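You operate a simulated robot arm through the tools that you are given. There is no shell and no other tool. Be economical: measure what you need, move in short steps, check, and stop when the job is done.

You are at the controls of a simulated two-armed robot. One attempt, no reset.

## Task
Turn the voltage knob to 24 V. Take the steel cup from the top of the steel workbench and put it on the bench before the small parts washer. Stack the white oil filter that says "oil b" from the top of the steel workbench on top of the white oil filter that says "oil a". Stack the tin that says "GRADE 3" from the top of the steel workbench on top of the tin that says "GRADE 1". Shut the deep drawer of the tool trolley. Take the blue pad on the top of the far trunking and put it away on the top of the filter stand. Put one of the keys from the key block in the red fail tray. Lift the clear cover open. Any order will do. Set down upright: steel cup.
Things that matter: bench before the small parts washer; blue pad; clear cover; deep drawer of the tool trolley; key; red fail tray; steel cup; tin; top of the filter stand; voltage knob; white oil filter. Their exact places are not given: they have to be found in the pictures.

The check looks at the end state, three seconds after you hand in, the way a careful person would. Anything else that was tipped, shoved, dropped, spilled or broken makes it a failure. Lids that push on must go on centred and level and be pressed home; caps that screw on are set level and turned clockwise until they are tight.

## Robot
Two 7-joint arms with fingered hands on one trunk, on a base that drives. Base frame: it is fixed to the floor where the robot stands at the start and does not move with it; the origin is under the middle of the robot, x ahead of it, y to its left, z up; the surface under the hand at the start is at about z = 90. Readings come in cm, rad, newtons and seconds.
The left shoulder is at the start at [7.9, 12.8, 120.5], the right one opposite. Places, roughly: bench before the small parts washer (12x15 cm) [48, -122, 90]; blue pad (10x6x4 cm) [-350, 140, 60]; clear cover [-540, -220, 130]; deep drawer of the tool trolley [-190, 10, 50]; key (6x3x1 cm) [-230, -570, 80]; red fail tray [-200, -550, 25]; steel cup [75, -75, 100]; tin [100, -125, 100]; top of the filter stand [-690, -230, 80]; voltage knob [70, 20, 100]; white oil filter [100, -50, 100]. Payload 5 kg a hand.
The TCP of each hand is the grasp point between the finger pads, 3.7 cm short of the fingertips. In the tool frame z runs along the fingers and y along their closing line. Largest opening 12.4 cm; the body of the gripper starts 4.3 cm behind the TCP. The gripper is a hand of 3 fingers: y runs from the thumb to the fingers, the wrist lies at [-2.1, -11.6, -20.3] in the tool frame.
Orientation is told as [roll, pitch, yaw] about the base's x, y, z axes, in that order, counted from this pose: with the fingers straight down and the wrist toward the robot, the tool's x, y and z point along [0, 1, 0], [1, 0, 0] and [0, 0, -1] of the base frame.

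## Interface
- The arms move only by the tool apply_moves. It takes "left_deltas", "right_deltas" or both (then of equal length, played together; a hand with none holds still); each is a list of rows, each an object (a shift or turn left out is 0) with "offset": the shift along the tool's x, y, z in mm, a list of three; "dr": the turn, a rotation vector about the tool's x, y, z in rad, a list of three. In form: [{"offset": [x, y, z], "dr": [ax, ay, az]}, ...]. A call has 1 to 20 rows; each row is the pose to reach, as a shift and turn from the pose commanded when the call began, along the tool's axes at that moment. Rows are played at 5 a second. More than 5 cm and 0.15 rad between two rows, and nothing of the call is played. Where a pose cannot be reached the arm comes as near as it can. A force on the tool above 40 N (or 10 N above the force at the start of the call, whichever is more), or a blocked arm, ends the call early, and 0.2 s more pass. In this call time passes only in rows, and 0.2 s behind the last. The reply holds the time, the measured pose of the TCP, the force on the tool along the base axes, the opening and the grip force, in the units named above and with some noise, with the torque about the TCP (base axes, N m) and any sound that the robot's microphone picked up.
- Cameras (640 x 400 px; columns grow to the right, rows downward): "scene" is now at [23.39, -2.94, 141.03]; the picture's right is [-0.34, -0.94, 0.00], its down [-0.19, 0.07, -0.98] and it looks along [0.92, -0.33, -0.20] (base axes); focal length 214 px, centre (320, 200). "left" rides on the left gripper at [-7.2, -10.4, -15.4] in its tool frame; the picture's right is [-0.83, -0.26, 0.49], its down [0.51, -0.72, 0.47] and it looks along [0.23, 0.64, 0.73] (tool axes); focal length 243 px, centre (320, 200). "right" rides on the right gripper at [7.2, -10.4, -15.4] in its tool frame; the picture's right is [-0.83, 0.26, -0.49], its down [-0.51, -0.72, 0.47] and it looks along [-0.23, 0.64, 0.73] (tool axes); focal length 243 px, centre (320, 200).
- get_image(camera): a new picture of that camera. It takes no simulated time.
- lift_body(by): slides the trunk up (or, below 0, down) by that many cm; the arms and the scene camera ride with it, the base frame stays. It gives what a move gives, with no picture.
- steer(legs): drives the robot by 1 to 6 legs, each [ahead, left, turn to the left] in cm, cm and rad, along the robot's own axes; the way and the turn of a leg run together, so that a leg with both is an arc; at most 150 cm and 3.142 rad a leg. The arms and the cameras ride along, it lands a little off, and it stops where it bumps. It gives what a move gives.
- curl_fingers(index, middle, thumb_bend, thumb_turn, hand): sets how far each is bent, from 0 (flat) to 1 (curled in); at 0.3 the hand is open as for a grip, at 0.7 the pads meet at the TCP. One left out holds its place. A second passes; each finger stops where it meets its share of the squeeze, and holds until it gets a number again. It is the only way to open and close the hand. It gives what a move gives, with no picture; readings hold the bend of each and the force on the fingers (four entries, about 0 where the hand has none), thumb and palm. thumb_turn goes from beside the hand (0) to across from the fingers (1), as for a grip.
- aim_head(pan, tilt): turns the head with the scene camera to pan (to the left, within 1.396 rad either way) and tilt (down, from -0.506 to 1.204), counted from straight ahead of the robot. It gives what a move gives.
- locate(camera, pixels): for up to 12 pixels [column, row] of the newest picture of that camera ("zoom" is the newest enlarged one), the place [x, y, z] in the base frame of the surface seen there, good to about 0.2 cm. It takes no simulated time.
- inspect(camera, box): a new picture of the part [left, top, right, bottom] of that camera's present view, enlarged. It takes no simulated time.
- job_done(): hands the job in; it is judged then, once.

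Work in short steps. Measure before you move; look again where a grasp or a placing could have gone wrong, and mend it. You have 131 turns and 162 pictures in all, those below and enlarged ones among them. Open the grippers and draw the arms clear of the work before you hand the job in, unless the task says otherwise; then end with one line.

The tools are called after "Request:" by a JSON object that holds its "op" and its "data". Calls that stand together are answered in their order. apply_moves: Moves the arms, as the interface text tells. Its arguments: {"type":"object","properties":{"left_deltas":{"type":"array","items":{"type":"object","properties":{"offset":{"type":"array","items":{"type":"number"}},"dr":{"type":"array","items":{"type":"number"}}}}},"right_deltas":{"type":"array","items":{"type":"object","properties":{"offset":{"type":"array","items":{"type":"number"}},"dr":{"type":"array","items":{"type":"number"}}}}}},"required":[]} The other tools are called the same way: lift_body (by) slides the trunk up or down; curl_fingers (index, middle, thumb_bend, thumb_turn, hand) moves the fingers one by one; steer (legs) drives the base; aim_head (pan, tilt) turns the head that bears the scene camera; get_image (camera) takes a picture; locate (camera, pixels) gives the place of the surface under pixels of a picture; inspect (camera, box) takes an enlarged picture of a part of a camera's view; job_done () hands the job in.

At the start:

```text
time: 0.0
left_eef_pos: [73.6, -9.82, 154.83]
left_tool_rot: [-0.002, 0.001, 0.0]
left_contact_force: [-0.1, -1.1, 0.3]
left_moment: [0.02, 0.0, -0.02]
left_width: 12.35
left_finger_force: 0.1
left_shape: jaw
left_bend: [0.3, 0.3, 0.3, 0.98]
left_finger forces: [0.1, 0.1, 0.0, 0.1, 0.0, 0.0]
right_eef_pos: [53.06, -64.19, 158.25]
right_tool_rot: [0.0, 0.0, 0.0]
right_contact_force: [0.1, 0.7, -0.9]
right_moment: [0.0, 0.0, -0.03]
right_width: 12.38
right_finger_force: 0.0
right_shape: jaw
right_bend: [0.3, 0.3, 0.3, 0.98]
right_finger forces: [0.0, 0.0, 0.0, 0.1, 0.1, 0.1]
trunk travel left (down, up): [-40.0, 16.3]
robot x, y, heading: [0.08, 0.57, 0.0]
head pan, tilt: [-0.342, 0.201]
```

scene: 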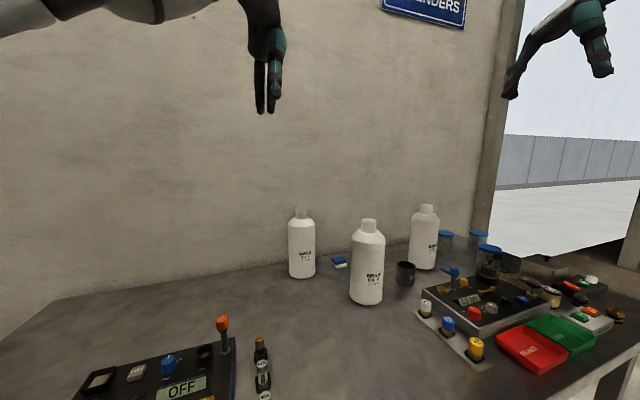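
right: 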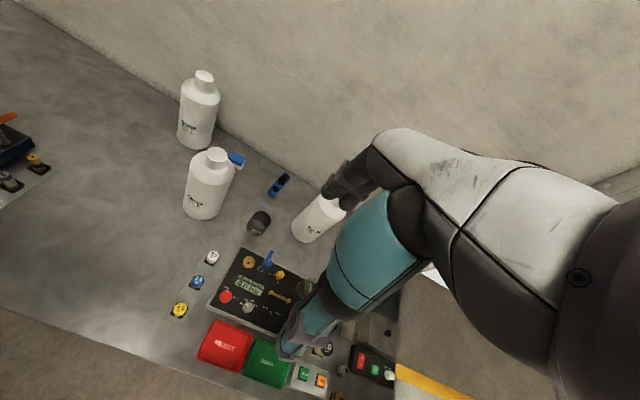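
left: 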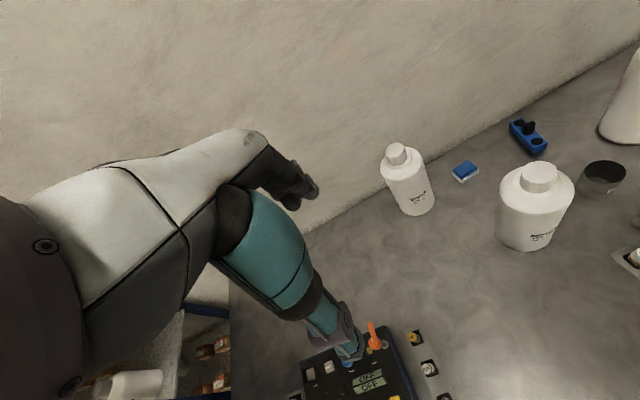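

The pictures show the bench with bottles, a station on the left (OFF display) and another on the right; I look closer at both and around.

Request:
{"op": "inspect", "data": {"camera": "scene", "box": [270, 190, 640, 400]}}

Request:
{"op": "aim_head", "data": {"pan": 0.2, "tilt": 0.6}}

Request:
{"op": "get_image", "data": {"camera": "scene"}}

```text
1.73 times, centred on (455, 295) of scene
```

zoom: 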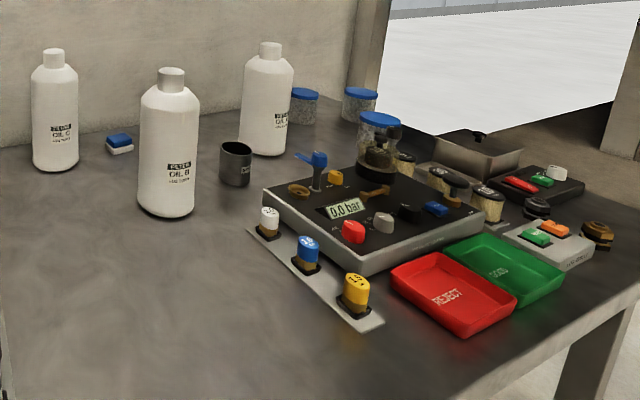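

```text
time: 1.0
left_eef_pos: [73.44, -9.58, 154.97]
left_tool_rot: [0.001, 0.0, -0.002]
left_contact_force: [0.7, -0.6, 0.0]
left_moment: [0.02, 0.02, 0.01]
left_width: 12.37
left_finger_force: 0.0
left_shape: jaw
left_bend: [0.3, 0.3, 0.3, 0.98]
left_finger forces: [0.0, 0.0, 0.1, 0.0, 0.0, 0.0]
right_eef_pos: [53.05, -64.08, 158.33]
right_tool_rot: [0.0, 0.001, -0.001]
right_contact_force: [-0.8, -0.3, -0.2]
right_moment: [0.01, 0.03, 0.0]
right_width: 12.37
right_finger_force: 0.0
right_shape: jaw
right_bend: [0.3, 0.3, 0.3, 0.98]
right_finger forces: [0.0, 0.0, 0.1, 0.0, 0.1, 0.0]
trunk travel left (down, up): [-40.0, 16.3]
robot x, y, heading: [0.1, 0.14, 0.002]
head pan, tilt: [0.201, 0.6]
```

```text
157 pictures are left
```

scene: 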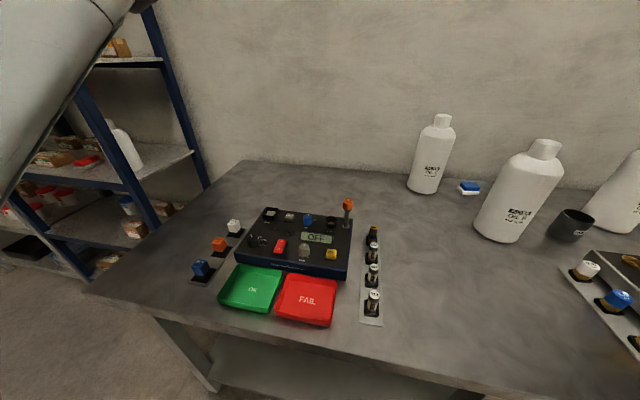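

The left panel is at (300,240) with its display reading OFF. I zoom into it and onto the bottles.

Request:
{"op": "inspect", "data": {"camera": "scene", "box": [180, 180, 400, 330]}}

Request:
{"op": "locate", "data": {"camera": "zoom", "pixels": [[483, 70], [372, 114], [315, 60], [294, 198], [438, 215], [360, 218], [403, 172], [263, 90], [443, 110], [228, 170], [210, 175]]}}

Request:
{"op": "inspect", "data": {"camera": "scene", "box": [380, 100, 640, 280]}}

Request:
{"op": "aim_head", "data": {"pan": -0.8, "tilt": 0.5}}

Request:
{"op": "get_image", "data": {"camera": "scene"}}

```text
2.67 times, centred on (290, 255) of scene
```

zoom: 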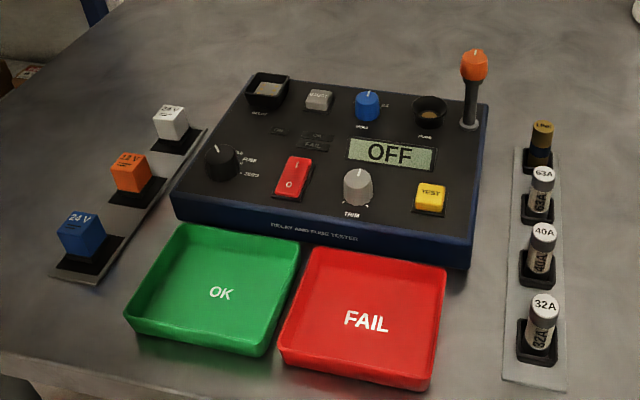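

```text
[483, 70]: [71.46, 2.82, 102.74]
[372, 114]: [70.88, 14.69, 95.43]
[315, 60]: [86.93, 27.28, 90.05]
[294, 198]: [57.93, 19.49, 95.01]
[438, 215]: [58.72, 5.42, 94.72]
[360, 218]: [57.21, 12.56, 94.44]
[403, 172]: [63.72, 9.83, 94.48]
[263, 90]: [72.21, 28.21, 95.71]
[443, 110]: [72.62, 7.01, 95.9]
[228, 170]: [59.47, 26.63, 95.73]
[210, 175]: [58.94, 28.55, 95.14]
```

```text
2.22 times, centred on (510, 190) of scene
```

zoom: 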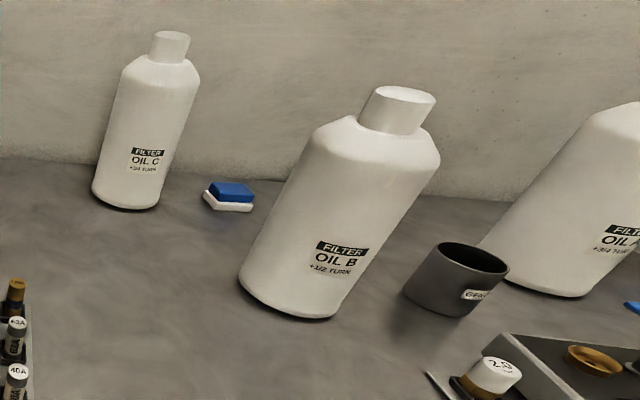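

```text
time: 2.2
left_eef_pos: [73.47, -9.66, 154.9]
left_tool_rot: [0.001, 0.0, 0.0]
left_contact_force: [0.3, 0.1, -0.1]
left_moment: [-0.01, 0.0, -0.04]
left_width: 12.35
left_finger_force: 0.0
left_shape: jaw
left_bend: [0.3, 0.3, 0.3, 0.98]
left_finger forces: [0.0, 0.1, 0.0, 0.0, 0.0, 0.0]
right_eef_pos: [53.08, -64.15, 158.28]
right_tool_rot: [-0.001, 0.0, 0.0]
right_contact_force: [0.2, 0.1, 0.2]
right_moment: [0.02, 0.03, 0.01]
right_width: 12.4
right_finger_force: 0.1
right_shape: jaw
right_bend: [0.3, 0.3, 0.3, 0.98]
right_finger forces: [0.0, 0.0, 0.1, 0.1, 0.0, 0.0]
trunk travel left (down, up): [-40.0, 16.3]
robot x, y, heading: [-0.01, -0.28, -0.005]
head pan, tilt: [-0.799, 0.499]
```

```text
154 pictures are left
```

scene: 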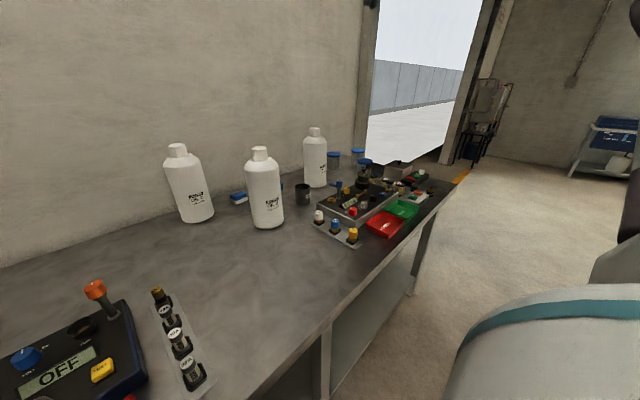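

Next I want a tight look at the volts knob (about (306,220) in the earlier head pose).

Request:
{"op": "aim_head", "data": {"pan": 0.2, "tilt": 0.6}}

Request:
{"op": "inspect", "data": {"camera": "scene", "box": [280, 200, 344, 240]}}

Request:
{"op": "locate", "data": {"camera": "zoom", "pixels": [[280, 155], [280, 210], [240, 190], [320, 190], [280, 250]]}}

```text
time: 3.5
left_eef_pos: [73.38, -9.68, 154.83]
left_tool_rot: [-0.001, 0.0, 0.0]
left_contact_force: [0.1, 1.2, -0.3]
left_moment: [0.01, -0.03, -0.03]
left_width: 12.35
left_finger_force: 0.0
left_shape: jaw
left_bend: [0.3, 0.3, 0.3, 0.98]
left_finger forces: [0.1, 0.0, 0.0, 0.1, 0.0, 0.0]
right_eef_pos: [53.1, -64.1, 158.22]
right_tool_rot: [0.0, -0.001, 0.0]
right_contact_force: [-0.2, 0.0, 0.3]
right_moment: [-0.02, -0.01, 0.07]
right_width: 12.38
right_finger_force: 0.1
right_shape: jaw
right_bend: [0.3, 0.3, 0.3, 0.98]
right_finger forces: [0.1, 0.1, 0.1, 0.1, 0.0, 0.0]
trunk travel left (down, up): [-40.0, 16.3]
robot x, y, heading: [-0.39, -0.03, 0.007]
head pan, tilt: [0.201, 0.6]
```

```text
10.00 times, centred on (312, 220) of scene
```

zoom: 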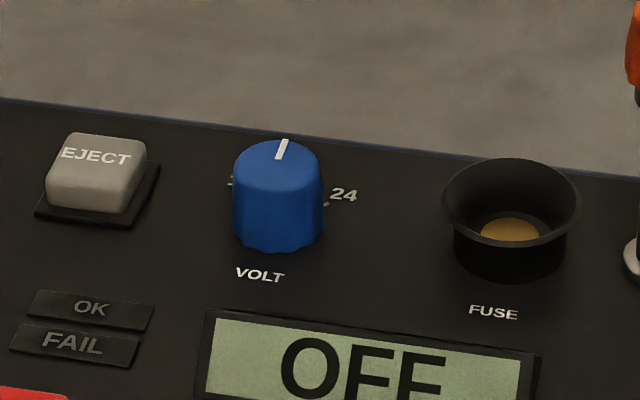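

```text
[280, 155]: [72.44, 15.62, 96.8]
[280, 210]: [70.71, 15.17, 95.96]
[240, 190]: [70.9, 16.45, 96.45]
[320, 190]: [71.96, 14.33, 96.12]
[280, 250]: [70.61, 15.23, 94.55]
```

The knob pointer stands toward the far side; "24" is to its right, so it needs a clockwise turn. I narrow the left hand and bring it above the knob at (71.8, 15.4).

Request:
{"op": "locate", "data": {"camera": "zoom", "pixels": [[343, 195], [328, 205], [232, 182], [255, 165], [310, 165], [200, 250], [420, 270], [100, 160]]}}

Request:
{"op": "curl_fingers", "data": {"hand": "left", "index": 0.48, "middle": 0.48, "thumb_bend": 0.48, "thumb_turn": 1}}

Request:
{"op": "apply_moves", "data": {"left_deltas": [{"offset": [45, -3, 0]}, {"offset": [90, -6, 0]}, {"offset": [135, -9, 0]}, {"offset": [180, -12, 0]}, {"offset": [220, -15, 0]}, {"offset": [251, -17, 30]}, {"offset": [251, -17, 75]}, {"offset": [251, -17, 120]}, {"offset": [251, -17, 165]}, {"offset": [251, -17, 210]}, {"offset": [251, -17, 255]}, {"offset": [251, -17, 300]}, {"offset": [251, -17, 345]}, {"offset": [251, -17, 390]}, {"offset": [251, -17, 430]}, {"offset": [251, -17, 460]}]}}

Request:
{"op": "get_image", "data": {"camera": "left"}}

Request:
{"op": "get_image", "data": {"camera": "scene"}}

```text
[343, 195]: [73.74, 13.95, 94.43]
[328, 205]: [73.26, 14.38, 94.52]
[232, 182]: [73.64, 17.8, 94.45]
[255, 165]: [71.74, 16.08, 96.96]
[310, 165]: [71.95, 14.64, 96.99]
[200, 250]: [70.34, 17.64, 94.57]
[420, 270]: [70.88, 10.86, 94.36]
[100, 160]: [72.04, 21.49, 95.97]
```

```text
time: 4.5
left_eef_pos: [73.47, -9.67, 154.89]
left_tool_rot: [0.001, -0.002, 0.002]
left_contact_force: [0.1, -0.6, -0.7]
left_moment: [-0.02, 0.03, 0.0]
left_width: 7.44
left_finger_force: 0.1
left_shape: fingers
left_bend: [0.48, 0.48, 0.48, 1.0]
left_finger forces: [0.0, 0.0, 0.1, 0.0, 0.0, 0.1]
right_eef_pos: [53.13, -64.11, 158.32]
right_tool_rot: [-0.002, 0.0, -0.002]
right_contact_force: [-0.1, 0.0, 1.1]
right_moment: [0.04, -0.02, -0.01]
right_width: 12.37
right_finger_force: 0.1
right_shape: jaw
right_bend: [0.3, 0.3, 0.3, 0.98]
right_finger forces: [0.0, 0.0, 0.0, 0.0, 0.0, 0.0]
trunk travel left (down, up): [-40.0, 16.3]
robot x, y, heading: [0.5, -0.39, 0.003]
head pan, tilt: [0.201, 0.6]
```

```text
time: 7.9
left_eef_pos: [71.92, 15.79, 108.82]
left_tool_rot: [-0.001, 0.001, -0.003]
left_contact_force: [0.8, 0.4, -0.2]
left_moment: [0.0, -0.01, -0.01]
left_width: 7.45
left_finger_force: 0.0
left_shape: fingers
left_bend: [0.48, 0.48, 0.48, 1.0]
left_finger forces: [0.0, 0.0, 0.0, 0.0, 0.0, 0.1]
right_eef_pos: [53.08, -63.91, 158.23]
right_tool_rot: [-0.001, -0.001, -0.001]
right_contact_force: [0.5, 0.0, 0.3]
right_moment: [0.01, 0.01, 0.01]
right_width: 12.36
right_finger_force: 0.0
right_shape: jaw
right_bend: [0.3, 0.3, 0.3, 0.98]
right_finger forces: [0.1, 0.0, 0.0, 0.1, 0.2, 0.1]
trunk travel left (down, up): [-40.0, 16.3]
robot x, y, heading: [-0.06, 0.12, -0.001]
head pan, tilt: [0.201, 0.6]
```

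```text
152 pictures are left
```

left: 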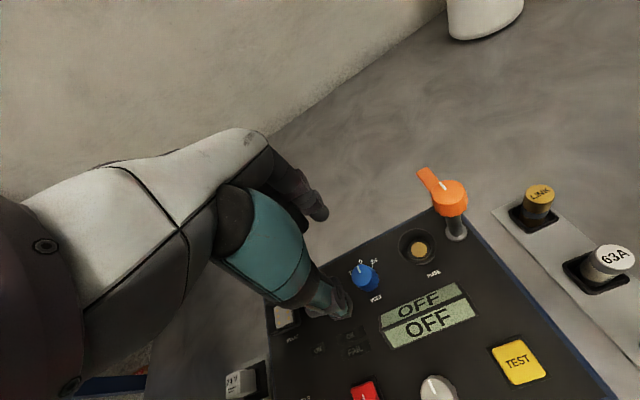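

```text
151 pictures are left
```

scene: 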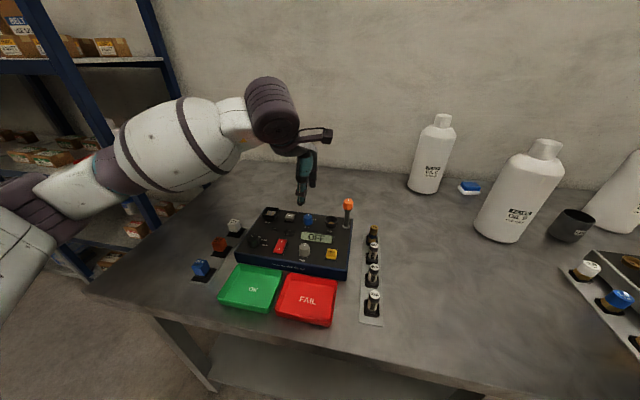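

The hand is above; I zoom on the knob through the left camera at (365,275).

Request:
{"op": "inspect", "data": {"camera": "left", "box": [325, 250, 405, 300]}}

Request:
{"op": "locate", "data": {"camera": "zoom", "pixels": [[320, 130], [270, 130], [370, 130], [394, 92], [285, 95], [310, 85]]}}

```text
8.00 times, centred on (365, 275) of left
```

zoom: 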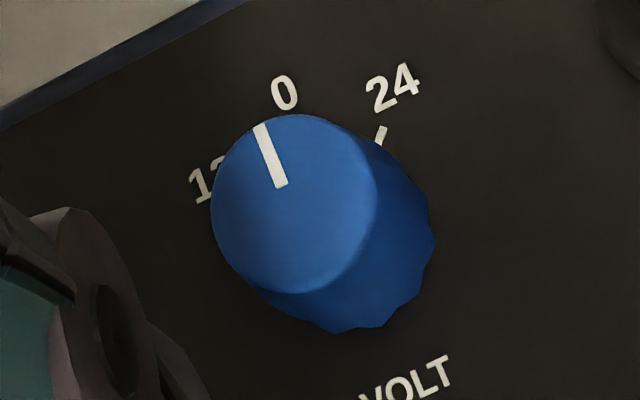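

```text
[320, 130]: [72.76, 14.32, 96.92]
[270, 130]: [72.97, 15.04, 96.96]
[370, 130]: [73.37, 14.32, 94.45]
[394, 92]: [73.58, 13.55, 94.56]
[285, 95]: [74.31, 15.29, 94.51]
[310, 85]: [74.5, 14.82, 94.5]
```

The "0" sits at (74.4,15.2) and "24" at (73.6,13.5), so about 45° clockwise. I lower over the knob and close.

Request:
{"op": "apply_moves", "data": {"left_deltas": [{"offset": [-2, 0, 40]}, {"offset": [-2, 0, 70]}, {"offset": [-2, 0, 90]}, {"offset": [-2, 0, 98]}]}}

Request:
{"op": "curl_fingers", "data": {"hand": "left", "index": 0.7, "middle": 0.7, "thumb_bend": 0.7}}

Request:
{"op": "inspect", "data": {"camera": "left", "box": [280, 190, 440, 290]}}

Request:
{"op": "inspect", "data": {"camera": "scene", "box": [260, 180, 356, 240]}}

```text
time: 8.9
left_eef_pos: [71.73, 15.16, 99.22]
left_tool_rot: [0.0, -0.004, 0.001]
left_contact_force: [6.0, 0.0, 9.7]
left_moment: [-0.03, 0.25, 0.01]
left_width: 6.68
left_finger_force: 5.4
left_shape: fingers
left_bend: [0.48, 0.48, 0.52, 1.0]
left_finger forces: [0.0, 0.1, 0.0, 0.0, 11.5, 0.1]
right_eef_pos: [52.99, -64.0, 158.22]
right_tool_rot: [0.001, 0.0, 0.001]
right_contact_force: [-0.5, -0.7, 0.2]
right_moment: [-0.02, 0.01, -0.01]
right_width: 12.38
right_finger_force: 0.1
right_shape: jaw
right_bend: [0.3, 0.3, 0.3, 0.98]
right_finger forces: [0.1, 0.1, 0.0, 0.1, 0.0, 0.1]
trunk travel left (down, up): [-40.0, 16.3]
robot x, y, heading: [0.05, -0.07, -0.0]
head pan, tilt: [0.201, 0.6]
```

```text
time: 9.9
left_eef_pos: [71.84, 15.26, 98.99]
left_tool_rot: [0.0, 0.001, 0.0]
left_contact_force: [2.5, -0.1, -8.3]
left_moment: [-0.06, -0.06, 0.01]
left_width: 2.52
left_finger_force: 7.9
left_shape: fingers
left_bend: [0.64, 0.67, 0.65, 1.0]
left_finger forces: [5.4, 3.7, 0.0, 0.0, 6.4, 0.0]
right_eef_pos: [53.28, -64.17, 158.3]
right_tool_rot: [0.0, 0.0, 0.0]
right_contact_force: [0.1, -0.3, -0.3]
right_moment: [-0.03, 0.0, 0.01]
right_width: 12.38
right_finger_force: 0.1
right_shape: jaw
right_bend: [0.3, 0.3, 0.3, 0.98]
right_finger forces: [0.0, 0.0, 0.0, 0.1, 0.0, 0.1]
trunk travel left (down, up): [-40.0, 16.3]
robot x, y, heading: [0.23, -0.06, 0.002]
head pan, tilt: [0.201, 0.6]
```

```text
4.00 times, centred on (360, 240) of left
```

zoom: 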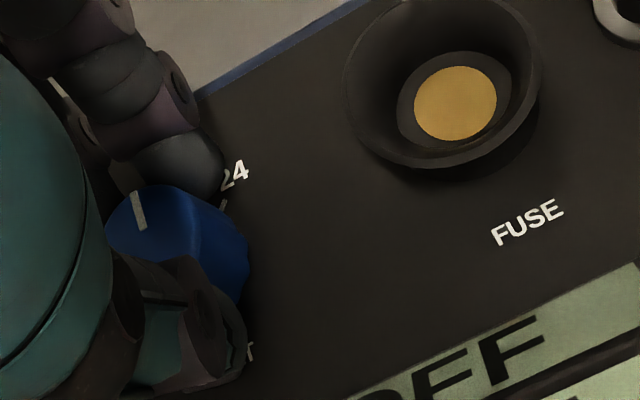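

```text
6.67 times, centred on (308, 210) of scene
```

zoom: 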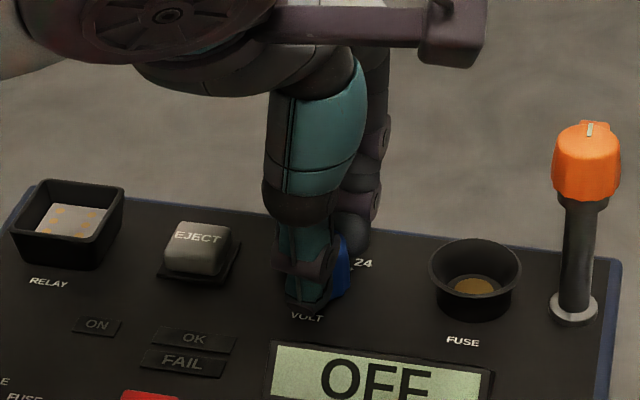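

The knob is held between thumb and fingers (width 2.5). I turn about the tool z by +0.8 rad (clockwise from above).

Request:
{"op": "apply_moves", "data": {"left_deltas": [{"dr": [0, 0, 0.13]}, {"dr": [0, 0, 0.26]}, {"dr": [0, 0, 0.39]}, {"dr": [0, 0, 0.52]}, {"dr": [0, 0, 0.65]}, {"dr": [0, 0, 0.76]}, {"dr": [0, 0, 0.8]}]}}

Request:
{"op": "inspect", "data": {"camera": "left", "box": [240, 160, 480, 310]}}

Request:
{"op": "inspect", "data": {"camera": "scene", "box": [260, 180, 356, 240]}}

```text
time: 11.5
left_eef_pos: [71.88, 15.3, 99.15]
left_tool_rot: [0.0, 0.0, -0.801]
left_contact_force: [3.5, 2.8, -4.9]
left_moment: [0.1, -0.09, 0.06]
left_width: 2.45
left_finger_force: 9.2
left_shape: fingers
left_bend: [0.65, 0.68, 0.65, 1.0]
left_finger forces: [4.6, 5.3, 0.0, 0.0, 7.9, 0.1]
right_eef_pos: [53.15, -64.03, 158.32]
right_tool_rot: [0.0, 0.001, -0.001]
right_contact_force: [0.0, -0.1, -0.9]
right_moment: [0.01, -0.01, 0.01]
right_width: 12.35
right_finger_force: 0.1
right_shape: jaw
right_bend: [0.3, 0.3, 0.3, 0.98]
right_finger forces: [0.0, 0.1, 0.1, 0.1, 0.0, 0.1]
trunk travel left (down, up): [-40.0, 16.3]
robot x, y, heading: [0.16, -0.08, -0.001]
head pan, tilt: [0.201, 0.6]
```

```text
2.67 times, centred on (360, 235) of left
```

zoom: 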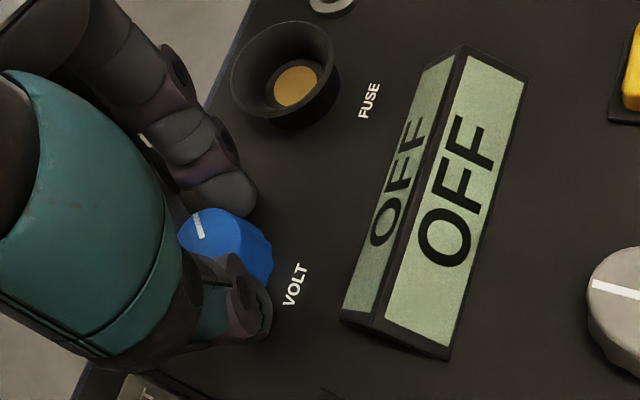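

```text
6.67 times, centred on (308, 210) of scene
```

zoom: 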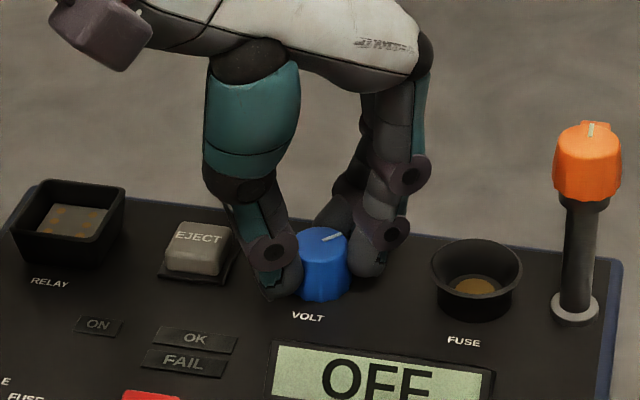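

The pointer now aims right-forward. I open a little and rise straight up to see it against the 24 mark.

Request:
{"op": "curl_fingers", "data": {"hand": "left", "index": 0.56, "middle": 0.56, "thumb_bend": 0.56}}

Request:
{"op": "apply_moves", "data": {"left_deltas": [{"offset": [0, 0, -20]}, {"offset": [0, 0, -60]}, {"offset": [0, 0, -100]}, {"offset": [0, 0, -140]}]}}

Request:
{"op": "inspect", "data": {"camera": "scene", "box": [280, 200, 344, 240]}}

Request:
{"op": "inspect", "data": {"camera": "left", "box": [280, 210, 440, 310]}}

```text
time: 12.5
left_eef_pos: [71.74, 15.22, 99.07]
left_tool_rot: [0.0, -0.001, -0.8]
left_contact_force: [0.8, 0.0, -0.1]
left_moment: [0.0, 0.01, 0.0]
left_width: 4.83
left_finger_force: 0.0
left_shape: fingers
left_bend: [0.56, 0.56, 0.56, 1.0]
left_finger forces: [0.0, 0.1, 0.0, 0.0, 0.1, 0.0]
right_eef_pos: [53.07, -64.07, 158.24]
right_tool_rot: [-0.001, 0.001, 0.0]
right_contact_force: [0.1, -0.1, 0.4]
right_moment: [-0.02, 0.01, -0.02]
right_width: 12.38
right_finger_force: 0.0
right_shape: jaw
right_bend: [0.3, 0.3, 0.3, 0.98]
right_finger forces: [0.1, 0.0, 0.0, 0.0, 0.0, 0.1]
trunk travel left (down, up): [-40.0, 16.3]
robot x, y, heading: [0.06, -0.05, 0.0]
head pan, tilt: [0.201, 0.6]
```

```text
time: 13.5
left_eef_pos: [71.72, 15.31, 113.23]
left_tool_rot: [0.0, 0.0, -0.802]
left_contact_force: [0.6, -0.2, 0.5]
left_moment: [-0.02, 0.03, -0.03]
left_width: 4.85
left_finger_force: 0.2
left_shape: fingers
left_bend: [0.56, 0.56, 0.56, 1.0]
left_finger forces: [0.1, 0.0, 0.1, 0.1, 0.0, 0.1]
right_eef_pos: [53.06, -64.2, 158.28]
right_tool_rot: [0.0, -0.001, 0.001]
right_contact_force: [-1.2, 0.0, 0.4]
right_moment: [0.03, -0.02, 0.02]
right_width: 12.37
right_finger_force: 0.1
right_shape: jaw
right_bend: [0.3, 0.3, 0.3, 0.98]
right_finger forces: [0.0, 0.0, 0.0, 0.0, 0.0, 0.0]
trunk travel left (down, up): [-40.0, 16.3]
robot x, y, heading: [0.18, -0.08, 0.001]
head pan, tilt: [0.201, 0.6]
```

```text
10.00 times, centred on (312, 220) of scene
```

zoom: 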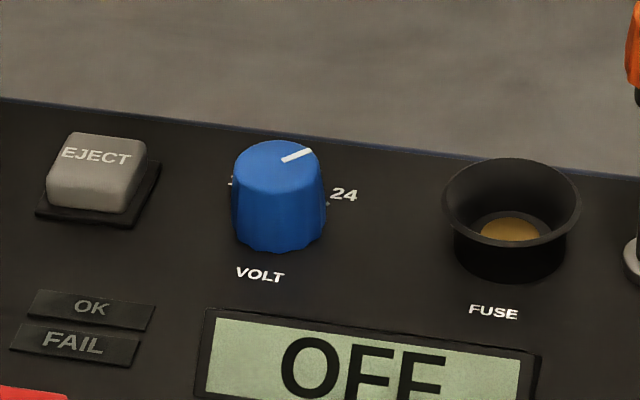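

```text
4.00 times, centred on (360, 260) of left
```

zoom: 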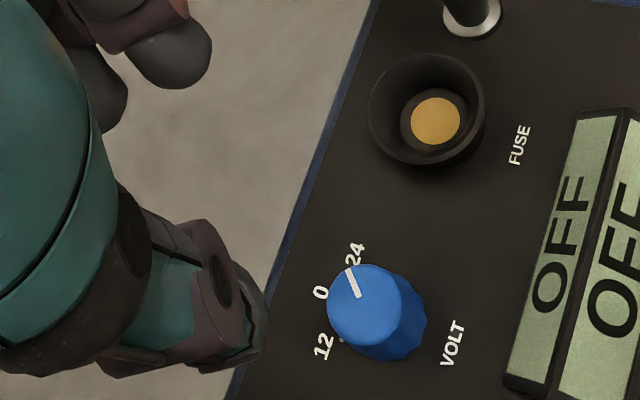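

The pointer looks aimed near 24; I measure its ends at (349,268)/(358,296) and the printed marks.

Request:
{"op": "locate", "data": {"camera": "zoom", "pixels": [[350, 269], [358, 296], [366, 305], [355, 254], [321, 292], [325, 346], [345, 340]]}}

Request:
{"op": "inspect", "data": {"camera": "left", "box": [350, 265, 398, 305]}}

```text
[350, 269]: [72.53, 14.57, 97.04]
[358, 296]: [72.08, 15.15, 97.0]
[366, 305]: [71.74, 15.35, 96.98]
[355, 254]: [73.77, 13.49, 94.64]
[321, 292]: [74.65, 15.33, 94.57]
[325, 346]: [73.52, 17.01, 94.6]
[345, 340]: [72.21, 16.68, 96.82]
```

```text
10.00 times, centred on (374, 285) of left
```

zoom: 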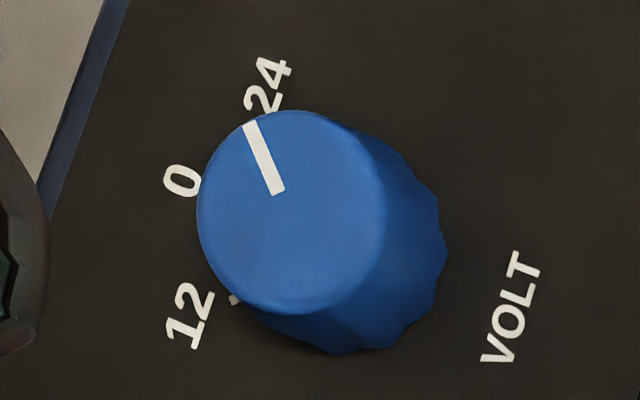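

The knob is at 24. I raise the left hand clear and look at the bench's right part, zoomed.

Request:
{"op": "apply_moves", "data": {"left_deltas": [{"offset": [0, 0, -45], "dr": [0, 0, -0.1]}, {"offset": [0, 0, -90], "dr": [0, 0, -0.2]}, {"offset": [0, 0, -135], "dr": [0, 0, -0.3]}, {"offset": [0, 0, -180], "dr": [0, 0, -0.4]}, {"offset": [0, 0, -225], "dr": [0, 0, -0.5]}, {"offset": [0, 0, -270], "dr": [0, 0, -0.6]}, {"offset": [0, 0, -315], "dr": [0, 0, -0.7]}, {"offset": [0, 0, -350], "dr": [0, 0, -0.8]}]}}

Request:
{"op": "aim_head", "data": {"pan": -0.85, "tilt": 0.45}}

Request:
{"op": "inspect", "data": {"camera": "scene", "box": [290, 120, 480, 250]}}

Request:
{"op": "get_image", "data": {"camera": "right"}}

```text
time: 15.3
left_eef_pos: [71.54, 15.03, 148.4]
left_tool_rot: [0.003, 0.002, 0.001]
left_contact_force: [-0.7, 0.4, 0.8]
left_moment: [0.05, 0.0, 0.02]
left_width: 4.84
left_finger_force: 0.1
left_shape: fingers
left_bend: [0.56, 0.56, 0.56, 1.0]
left_finger forces: [0.0, 0.1, 0.1, 0.0, 0.0, 0.0]
right_eef_pos: [52.84, -64.24, 158.33]
right_tool_rot: [0.0, -0.001, 0.0]
right_contact_force: [0.1, 0.0, -0.1]
right_moment: [0.03, -0.06, -0.03]
right_width: 12.37
right_finger_force: 0.0
right_shape: jaw
right_bend: [0.3, 0.3, 0.3, 0.98]
right_finger forces: [0.0, 0.1, 0.0, 0.0, 0.0, 0.1]
trunk travel left (down, up): [-40.0, 16.3]
robot x, y, heading: [0.23, 0.01, -0.001]
head pan, tilt: [0.201, 0.6]
```

```text
time: 16.6
left_eef_pos: [71.74, 15.23, 148.33]
left_tool_rot: [0.0, 0.001, 0.0]
left_contact_force: [0.0, 0.1, 0.8]
left_moment: [-0.01, 0.03, -0.01]
left_width: 4.85
left_finger_force: 0.0
left_shape: fingers
left_bend: [0.56, 0.56, 0.56, 1.0]
left_finger forces: [0.0, 0.0, 0.1, 0.1, 0.0, 0.0]
right_eef_pos: [53.17, -64.13, 158.26]
right_tool_rot: [0.0, 0.001, 0.0]
right_contact_force: [0.0, 0.2, 0.9]
right_moment: [-0.02, -0.01, -0.02]
right_width: 12.4
right_finger_force: 0.0
right_shape: jaw
right_bend: [0.3, 0.3, 0.3, 0.98]
right_finger forces: [0.1, 0.0, 0.1, 0.0, 0.1, 0.0]
trunk travel left (down, up): [-40.0, 16.3]
robot x, y, heading: [0.01, 0.09, -0.006]
head pan, tilt: [-0.85, 0.45]
```

```text
3.08 times, centred on (385, 185) of scene
```

zoom: 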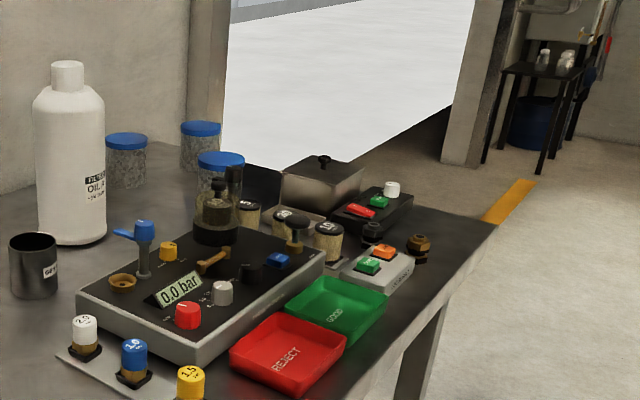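

```text
141 pictures are left
```

right: 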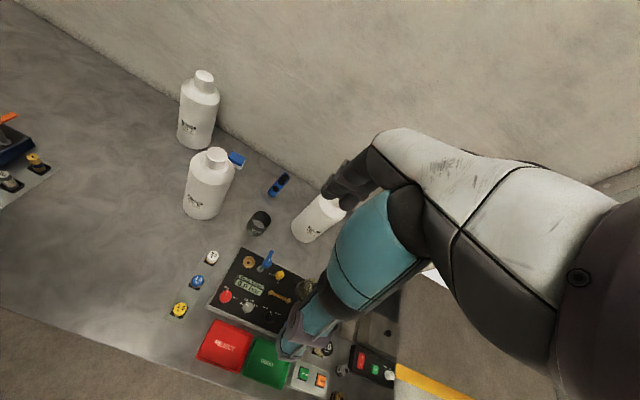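

The tins (blue-lid jars) and washer lie farther right. I drive right 80 cm to work there.

Request:
{"op": "steer", "data": {"legs": [[0, -80, 0]]}}

Request:
{"op": "aim_head", "data": {"pan": -0.35, "tilt": 0.6}}

Request:
{"op": "get_image", "data": {"camera": "scene"}}

Request:
{"op": "get_image", "data": {"camera": "right"}}

```text
time: 24.1
left_eef_pos: [71.94, -65.46, 148.35]
left_tool_rot: [0.0, -0.001, 0.006]
left_contact_force: [-0.2, -0.3, 0.4]
left_moment: [-0.01, 0.03, 0.0]
left_width: 4.84
left_finger_force: 0.0
left_shape: fingers
left_bend: [0.56, 0.56, 0.56, 1.0]
left_finger forces: [0.2, 0.0, 0.0, 0.0, 0.1, 0.1]
right_eef_pos: [53.68, -144.87, 158.24]
right_tool_rot: [0.0, 0.0, 0.005]
right_contact_force: [-0.1, 0.1, -0.3]
right_moment: [-0.03, -0.01, -0.02]
right_width: 12.38
right_finger_force: 0.1
right_shape: jaw
right_bend: [0.3, 0.3, 0.3, 0.98]
right_finger forces: [0.0, 0.0, 0.0, 0.1, 0.0, 0.0]
trunk travel left (down, up): [-40.0, 16.3]
robot x, y, heading: [0.44, -81.5, 0.01]
head pan, tilt: [-0.85, 0.45]
```

```text
time: 25.0
left_eef_pos: [72.01, -65.35, 148.41]
left_tool_rot: [0.001, 0.001, 0.006]
left_contact_force: [-0.3, 0.0, 0.0]
left_moment: [0.01, -0.01, 0.0]
left_width: 4.84
left_finger_force: 0.1
left_shape: fingers
left_bend: [0.56, 0.56, 0.56, 1.0]
left_finger forces: [0.1, 0.1, 0.1, 0.0, 0.0, 0.0]
right_eef_pos: [53.68, -144.89, 158.24]
right_tool_rot: [-0.001, 0.0, 0.005]
right_contact_force: [-0.2, 0.3, 0.4]
right_moment: [-0.01, -0.01, 0.01]
right_width: 12.34
right_finger_force: 0.0
right_shape: jaw
right_bend: [0.3, 0.3, 0.3, 0.98]
right_finger forces: [0.0, 0.0, 0.1, 0.1, 0.1, 0.0]
trunk travel left (down, up): [-40.0, 16.3]
robot x, y, heading: [0.5, -81.33, 0.008]
head pan, tilt: [-0.351, 0.6]
```

```text
140 pictures are left
```

scene: 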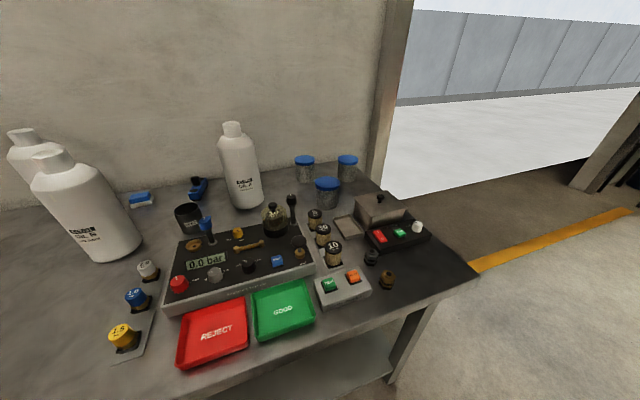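

```text
139 pictures are left
```

right: 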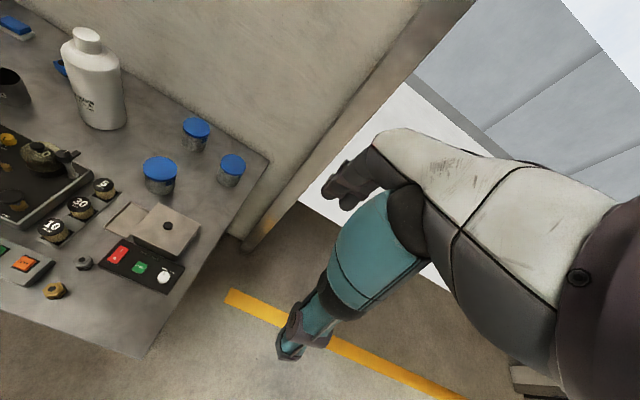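

Three blue-lidded tins at about (304,168), (347,166), (327,190). I zoom to read labels and locate the washer parts.

Request:
{"op": "inspect", "data": {"camera": "scene", "box": [280, 140, 392, 210]}}

Request:
{"op": "locate", "data": {"camera": "zoom", "pixels": [[140, 110], [380, 112], [270, 245], [140, 240], [370, 230], [260, 380]]}}

Request:
{"op": "inspect", "data": {"camera": "scene", "box": [310, 185, 470, 300]}}

Request:
{"op": "locate", "data": {"camera": "zoom", "pixels": [[280, 50], [170, 170], [300, 240], [440, 235], [450, 320], [240, 320], [560, 290], [310, 390]]}}

Request:
{"op": "inspect", "data": {"camera": "scene", "box": [0, 110, 272, 280]}}

Request:
{"op": "locate", "data": {"camera": "zoom", "pixels": [[120, 100], [230, 345], [545, 35], [570, 230], [440, 235], [445, 295], [410, 230], [470, 230], [520, 90], [600, 85], [200, 230], [470, 180]]}}

```text
5.71 times, centred on (336, 175) of scene
```

zoom: 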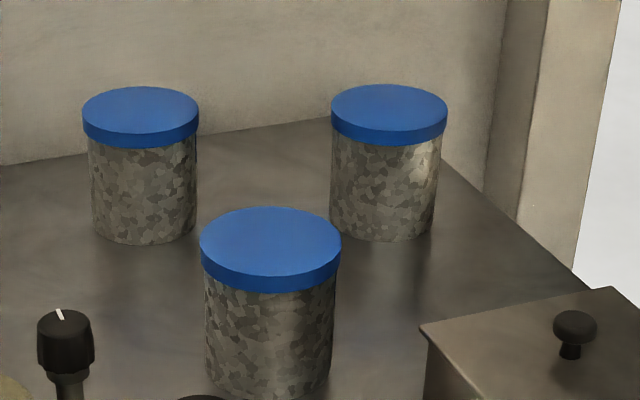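

```text
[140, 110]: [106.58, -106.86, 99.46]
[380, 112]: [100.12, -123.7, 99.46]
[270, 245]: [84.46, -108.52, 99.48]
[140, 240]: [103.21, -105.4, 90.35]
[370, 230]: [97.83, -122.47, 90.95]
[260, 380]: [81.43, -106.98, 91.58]
```

```text
3.48 times, centred on (390, 242) of scene
```

zoom: 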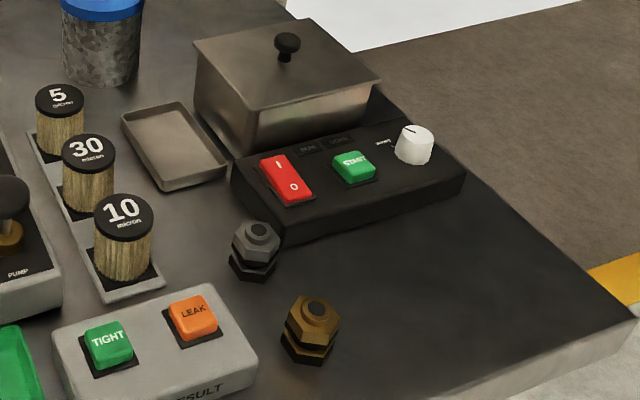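

```text
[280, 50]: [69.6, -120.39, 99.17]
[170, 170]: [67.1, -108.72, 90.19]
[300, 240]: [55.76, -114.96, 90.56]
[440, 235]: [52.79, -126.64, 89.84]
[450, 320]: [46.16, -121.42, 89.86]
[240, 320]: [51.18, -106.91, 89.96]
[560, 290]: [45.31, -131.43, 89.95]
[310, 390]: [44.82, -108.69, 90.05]
```

```text
2.35 times, centred on (136, 195) of scene
```

zoom: 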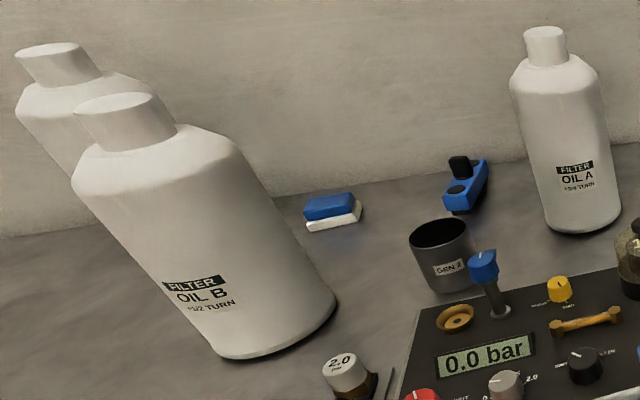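

```text
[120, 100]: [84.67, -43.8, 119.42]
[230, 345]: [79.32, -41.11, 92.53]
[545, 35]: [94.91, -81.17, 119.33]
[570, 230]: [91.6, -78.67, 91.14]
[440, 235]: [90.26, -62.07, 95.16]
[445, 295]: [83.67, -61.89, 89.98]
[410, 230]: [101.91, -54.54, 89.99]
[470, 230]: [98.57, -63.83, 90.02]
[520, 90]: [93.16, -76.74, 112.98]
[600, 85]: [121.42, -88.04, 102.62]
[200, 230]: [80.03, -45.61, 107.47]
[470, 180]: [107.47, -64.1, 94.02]
```

Labels on the tins aren't facing the head; I zoom with the right hand camera on the tins.

Request:
{"op": "inspect", "data": {"camera": "right", "box": [130, 105, 258, 205]}}

Request:
{"op": "inspect", "data": {"camera": "left", "box": [0, 0, 640, 400]}}

```text
4.00 times, centred on (194, 155) of right
```

zoom: 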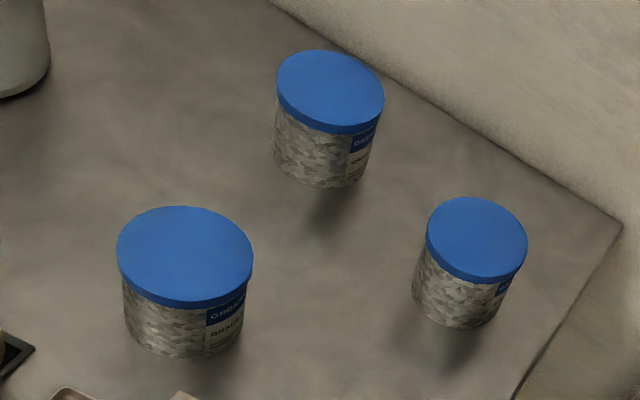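

```text
1.00 times, centred on (320, 200) of left (not enlarged: the box is as wide or as high as the picture)
```

zoom: 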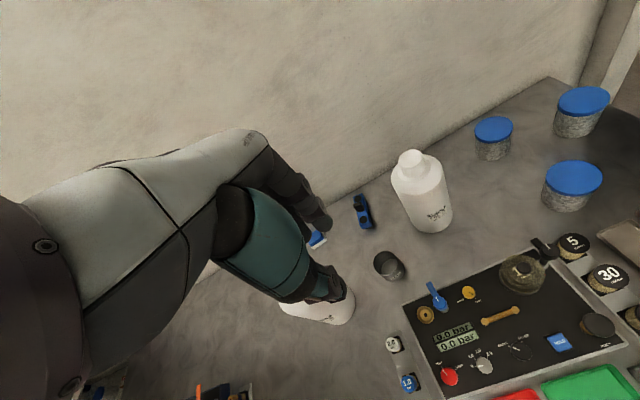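

Labels face −y; I'll read them after driving further right. First I measure the steel cup (left camera ~(390,265)) and its neighbours.

Request:
{"op": "inspect", "data": {"camera": "left", "box": [340, 180, 500, 310]}}

Request:
{"op": "locate", "data": {"camera": "zoom", "pixels": [[140, 328], [190, 285], [238, 325], [215, 357], [150, 290], [165, 310], [210, 400], [375, 430], [400, 470], [265, 120], [330, 200], [195, 385]]}}

Request:
{"op": "inspect", "data": {"camera": "scene", "box": [160, 190, 240, 260]}}

Request:
{"op": "locate", "data": {"camera": "zoom", "pixels": [[115, 150], [310, 110], [180, 175], [240, 100], [170, 340], [290, 340], [360, 240], [400, 360], [260, 370], [325, 280]]}}

```text
3.08 times, centred on (420, 245) of left
```

zoom: 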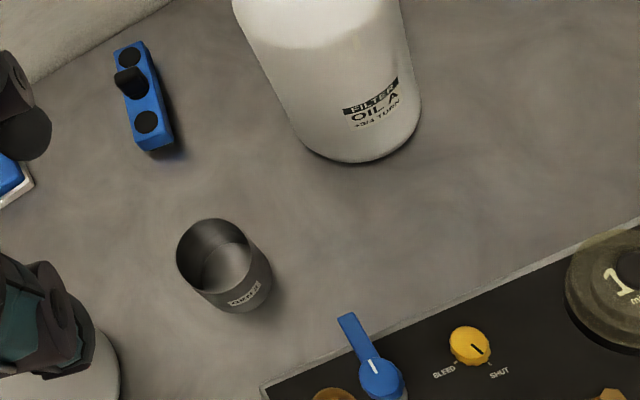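

```text
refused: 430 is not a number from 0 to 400
```

```text
5.71 times, centred on (200, 225) of scene
```

zoom: 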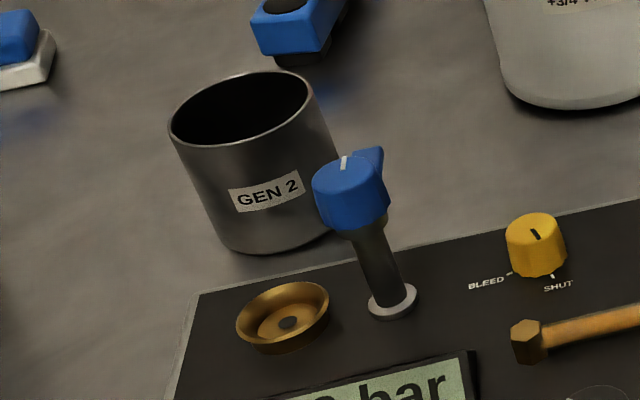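

```text
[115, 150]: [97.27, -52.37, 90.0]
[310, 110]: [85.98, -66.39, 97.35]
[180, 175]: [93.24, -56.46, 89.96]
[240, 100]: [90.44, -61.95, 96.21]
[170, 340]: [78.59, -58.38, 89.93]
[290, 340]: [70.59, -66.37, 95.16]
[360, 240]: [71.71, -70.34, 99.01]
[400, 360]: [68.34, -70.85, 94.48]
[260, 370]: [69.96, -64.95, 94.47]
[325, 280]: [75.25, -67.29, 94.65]
```

I locate the cup rim points in the newest zoom.

Request:
{"op": "locate", "data": {"camera": "zoom", "pixels": [[172, 132], [309, 92], [245, 142], [236, 76], [240, 230], [222, 245], [335, 220], [265, 250], [375, 158], [345, 195]]}}

```text
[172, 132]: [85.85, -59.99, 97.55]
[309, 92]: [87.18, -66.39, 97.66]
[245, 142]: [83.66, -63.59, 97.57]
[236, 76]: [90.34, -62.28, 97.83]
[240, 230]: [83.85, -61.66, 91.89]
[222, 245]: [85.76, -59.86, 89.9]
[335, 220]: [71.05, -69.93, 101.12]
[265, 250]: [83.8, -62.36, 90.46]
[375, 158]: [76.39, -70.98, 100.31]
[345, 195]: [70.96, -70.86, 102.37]
```

Cup: centre (86.8,−63.2), diameter 6.8, rim z 97.7. I open the left hand and move above it at z≈112.

Request:
{"op": "curl_fingers", "data": {"hand": "left", "index": 0.3, "middle": 0.3, "thumb_bend": 0.3}}

Request:
{"op": "apply_moves", "data": {"left_deltas": [{"offset": [8, 45, 0]}, {"offset": [15, 90, 0]}, {"offset": [22, 130, 10]}, {"offset": [22, 148, 50]}, {"offset": [22, 148, 95]}, {"offset": [22, 148, 140]}, {"offset": [22, 148, 185]}, {"offset": [22, 148, 230]}, {"offset": [22, 148, 275]}, {"offset": [22, 148, 320]}, {"offset": [22, 148, 364]}]}}

Request:
{"op": "get_image", "data": {"camera": "left"}}

Request:
{"op": "get_image", "data": {"camera": "scene"}}

```text
time: 26.0
left_eef_pos: [71.92, -65.46, 148.3]
left_tool_rot: [0.0, 0.0, 0.005]
left_contact_force: [-0.5, 0.2, -0.3]
left_moment: [-0.03, 0.0, 0.03]
left_width: 12.83
left_finger_force: 0.0
left_shape: fingers
left_bend: [0.3, 0.3, 0.3, 0.98]
left_finger forces: [0.0, 0.0, 0.0, 0.1, 0.0, 0.0]
right_eef_pos: [53.66, -144.95, 158.19]
right_tool_rot: [0.0, 0.0, 0.005]
right_contact_force: [0.1, 0.5, 0.6]
right_moment: [-0.01, -0.01, -0.02]
right_width: 12.37
right_finger_force: 0.0
right_shape: jaw
right_bend: [0.3, 0.3, 0.3, 0.98]
right_finger forces: [0.0, 0.0, 0.0, 0.1, 0.0, 0.0]
trunk travel left (down, up): [-40.0, 16.3]
robot x, y, heading: [0.13, -81.06, -0.0]
head pan, tilt: [-0.351, 0.6]
```

```text
time: 28.4
left_eef_pos: [86.85, -63.04, 111.76]
left_tool_rot: [-0.002, -0.001, 0.008]
left_contact_force: [0.1, 0.4, 0.6]
left_moment: [-0.02, 0.05, 0.02]
left_width: 12.86
left_finger_force: 0.1
left_shape: fingers
left_bend: [0.3, 0.3, 0.3, 0.98]
left_finger forces: [0.0, 0.0, 0.0, 0.1, 0.0, 0.1]
right_eef_pos: [53.86, -144.86, 158.23]
right_tool_rot: [0.0, 0.001, 0.006]
right_contact_force: [-0.2, 0.4, -0.1]
right_moment: [-0.05, 0.04, 0.01]
right_width: 12.37
right_finger_force: 0.0
right_shape: jaw
right_bend: [0.3, 0.3, 0.3, 0.98]
right_finger forces: [0.0, 0.0, 0.0, 0.0, 0.1, 0.0]
trunk travel left (down, up): [-40.0, 16.3]
robot x, y, heading: [0.3, -81.39, 0.012]
head pan, tilt: [-0.351, 0.6]
```

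```text
131 pictures are left
```

left: 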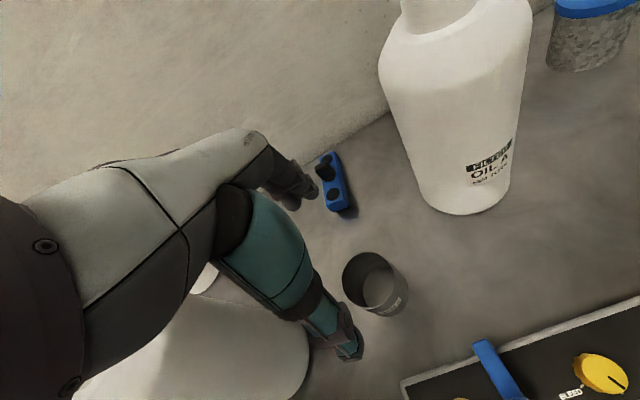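

```text
130 pictures are left
```

scene: 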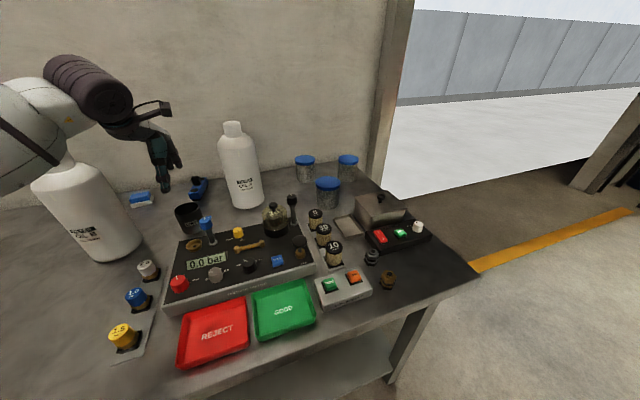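

The left forearm would pass near bottle B if I descended here, so I do the bottle stacking first. I raise the hand and measure bottles B and A.

Request:
{"op": "apply_moves", "data": {"left_deltas": [{"offset": [0, 0, -45]}, {"offset": [0, 0, -90]}, {"offset": [0, 0, -135]}, {"offset": [0, 0, -180]}, {"offset": [0, 0, -225]}, {"offset": [0, -45, -270]}, {"offset": [0, -90, -290]}, {"offset": [0, -140, -290]}]}}

Request:
{"op": "inspect", "data": {"camera": "scene", "box": [190, 110, 290, 220]}}

Request:
{"op": "locate", "data": {"camera": "zoom", "pixels": [[215, 47], [300, 47], [260, 60], [260, 35], [260, 95], [180, 160], [370, 140], [200, 330], [430, 320], [330, 370]]}}

Request:
{"op": "aim_head", "data": {"pan": 0.3, "tilt": 0.4}}

Request:
{"op": "get_image", "data": {"camera": "scene"}}

```text
refused: row 6 steps farther than a row can; nothing moved
```

```text
3.64 times, centred on (240, 165) of scene
```

zoom: 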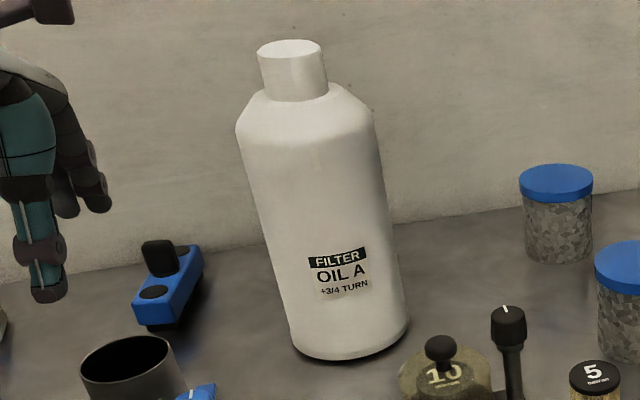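

```text
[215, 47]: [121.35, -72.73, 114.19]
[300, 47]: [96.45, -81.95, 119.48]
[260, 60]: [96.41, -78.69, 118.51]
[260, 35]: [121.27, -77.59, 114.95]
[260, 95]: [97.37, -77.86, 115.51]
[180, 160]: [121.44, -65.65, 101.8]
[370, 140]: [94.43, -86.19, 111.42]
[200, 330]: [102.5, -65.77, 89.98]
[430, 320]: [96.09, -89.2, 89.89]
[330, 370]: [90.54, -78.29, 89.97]
```

```text
time: 29.5
left_eef_pos: [86.91, -63.15, 111.88]
left_tool_rot: [-0.001, 0.001, 0.005]
left_contact_force: [-0.3, -0.2, -0.5]
left_moment: [-0.01, 0.01, 0.03]
left_width: 12.88
left_finger_force: 0.1
left_shape: fingers
left_bend: [0.3, 0.3, 0.3, 0.98]
left_finger forces: [0.0, 0.0, 0.0, 0.0, 0.0, 0.1]
right_eef_pos: [53.76, -144.99, 158.28]
right_tool_rot: [0.0, -0.001, 0.005]
right_contact_force: [-0.9, 0.3, 0.8]
right_moment: [0.0, -0.03, -0.01]
right_width: 12.36
right_finger_force: 0.0
right_shape: jaw
right_bend: [0.3, 0.3, 0.3, 0.98]
right_finger forces: [0.0, 0.1, 0.0, 0.0, 0.0, 0.1]
trunk travel left (down, up): [-40.0, 16.3]
robot x, y, heading: [0.57, -80.76, 0.007]
head pan, tilt: [0.3, 0.4]
```

```text
128 pictures are left
```

scene: 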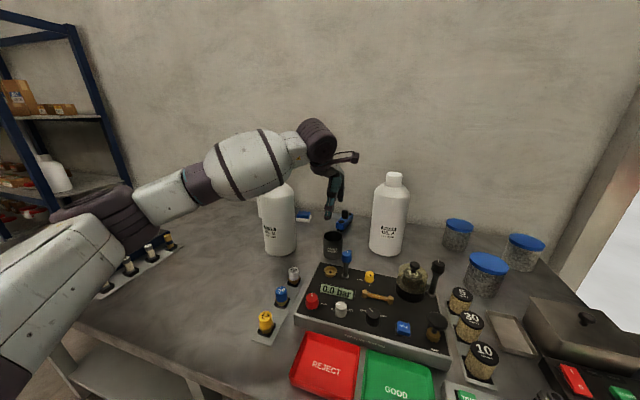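

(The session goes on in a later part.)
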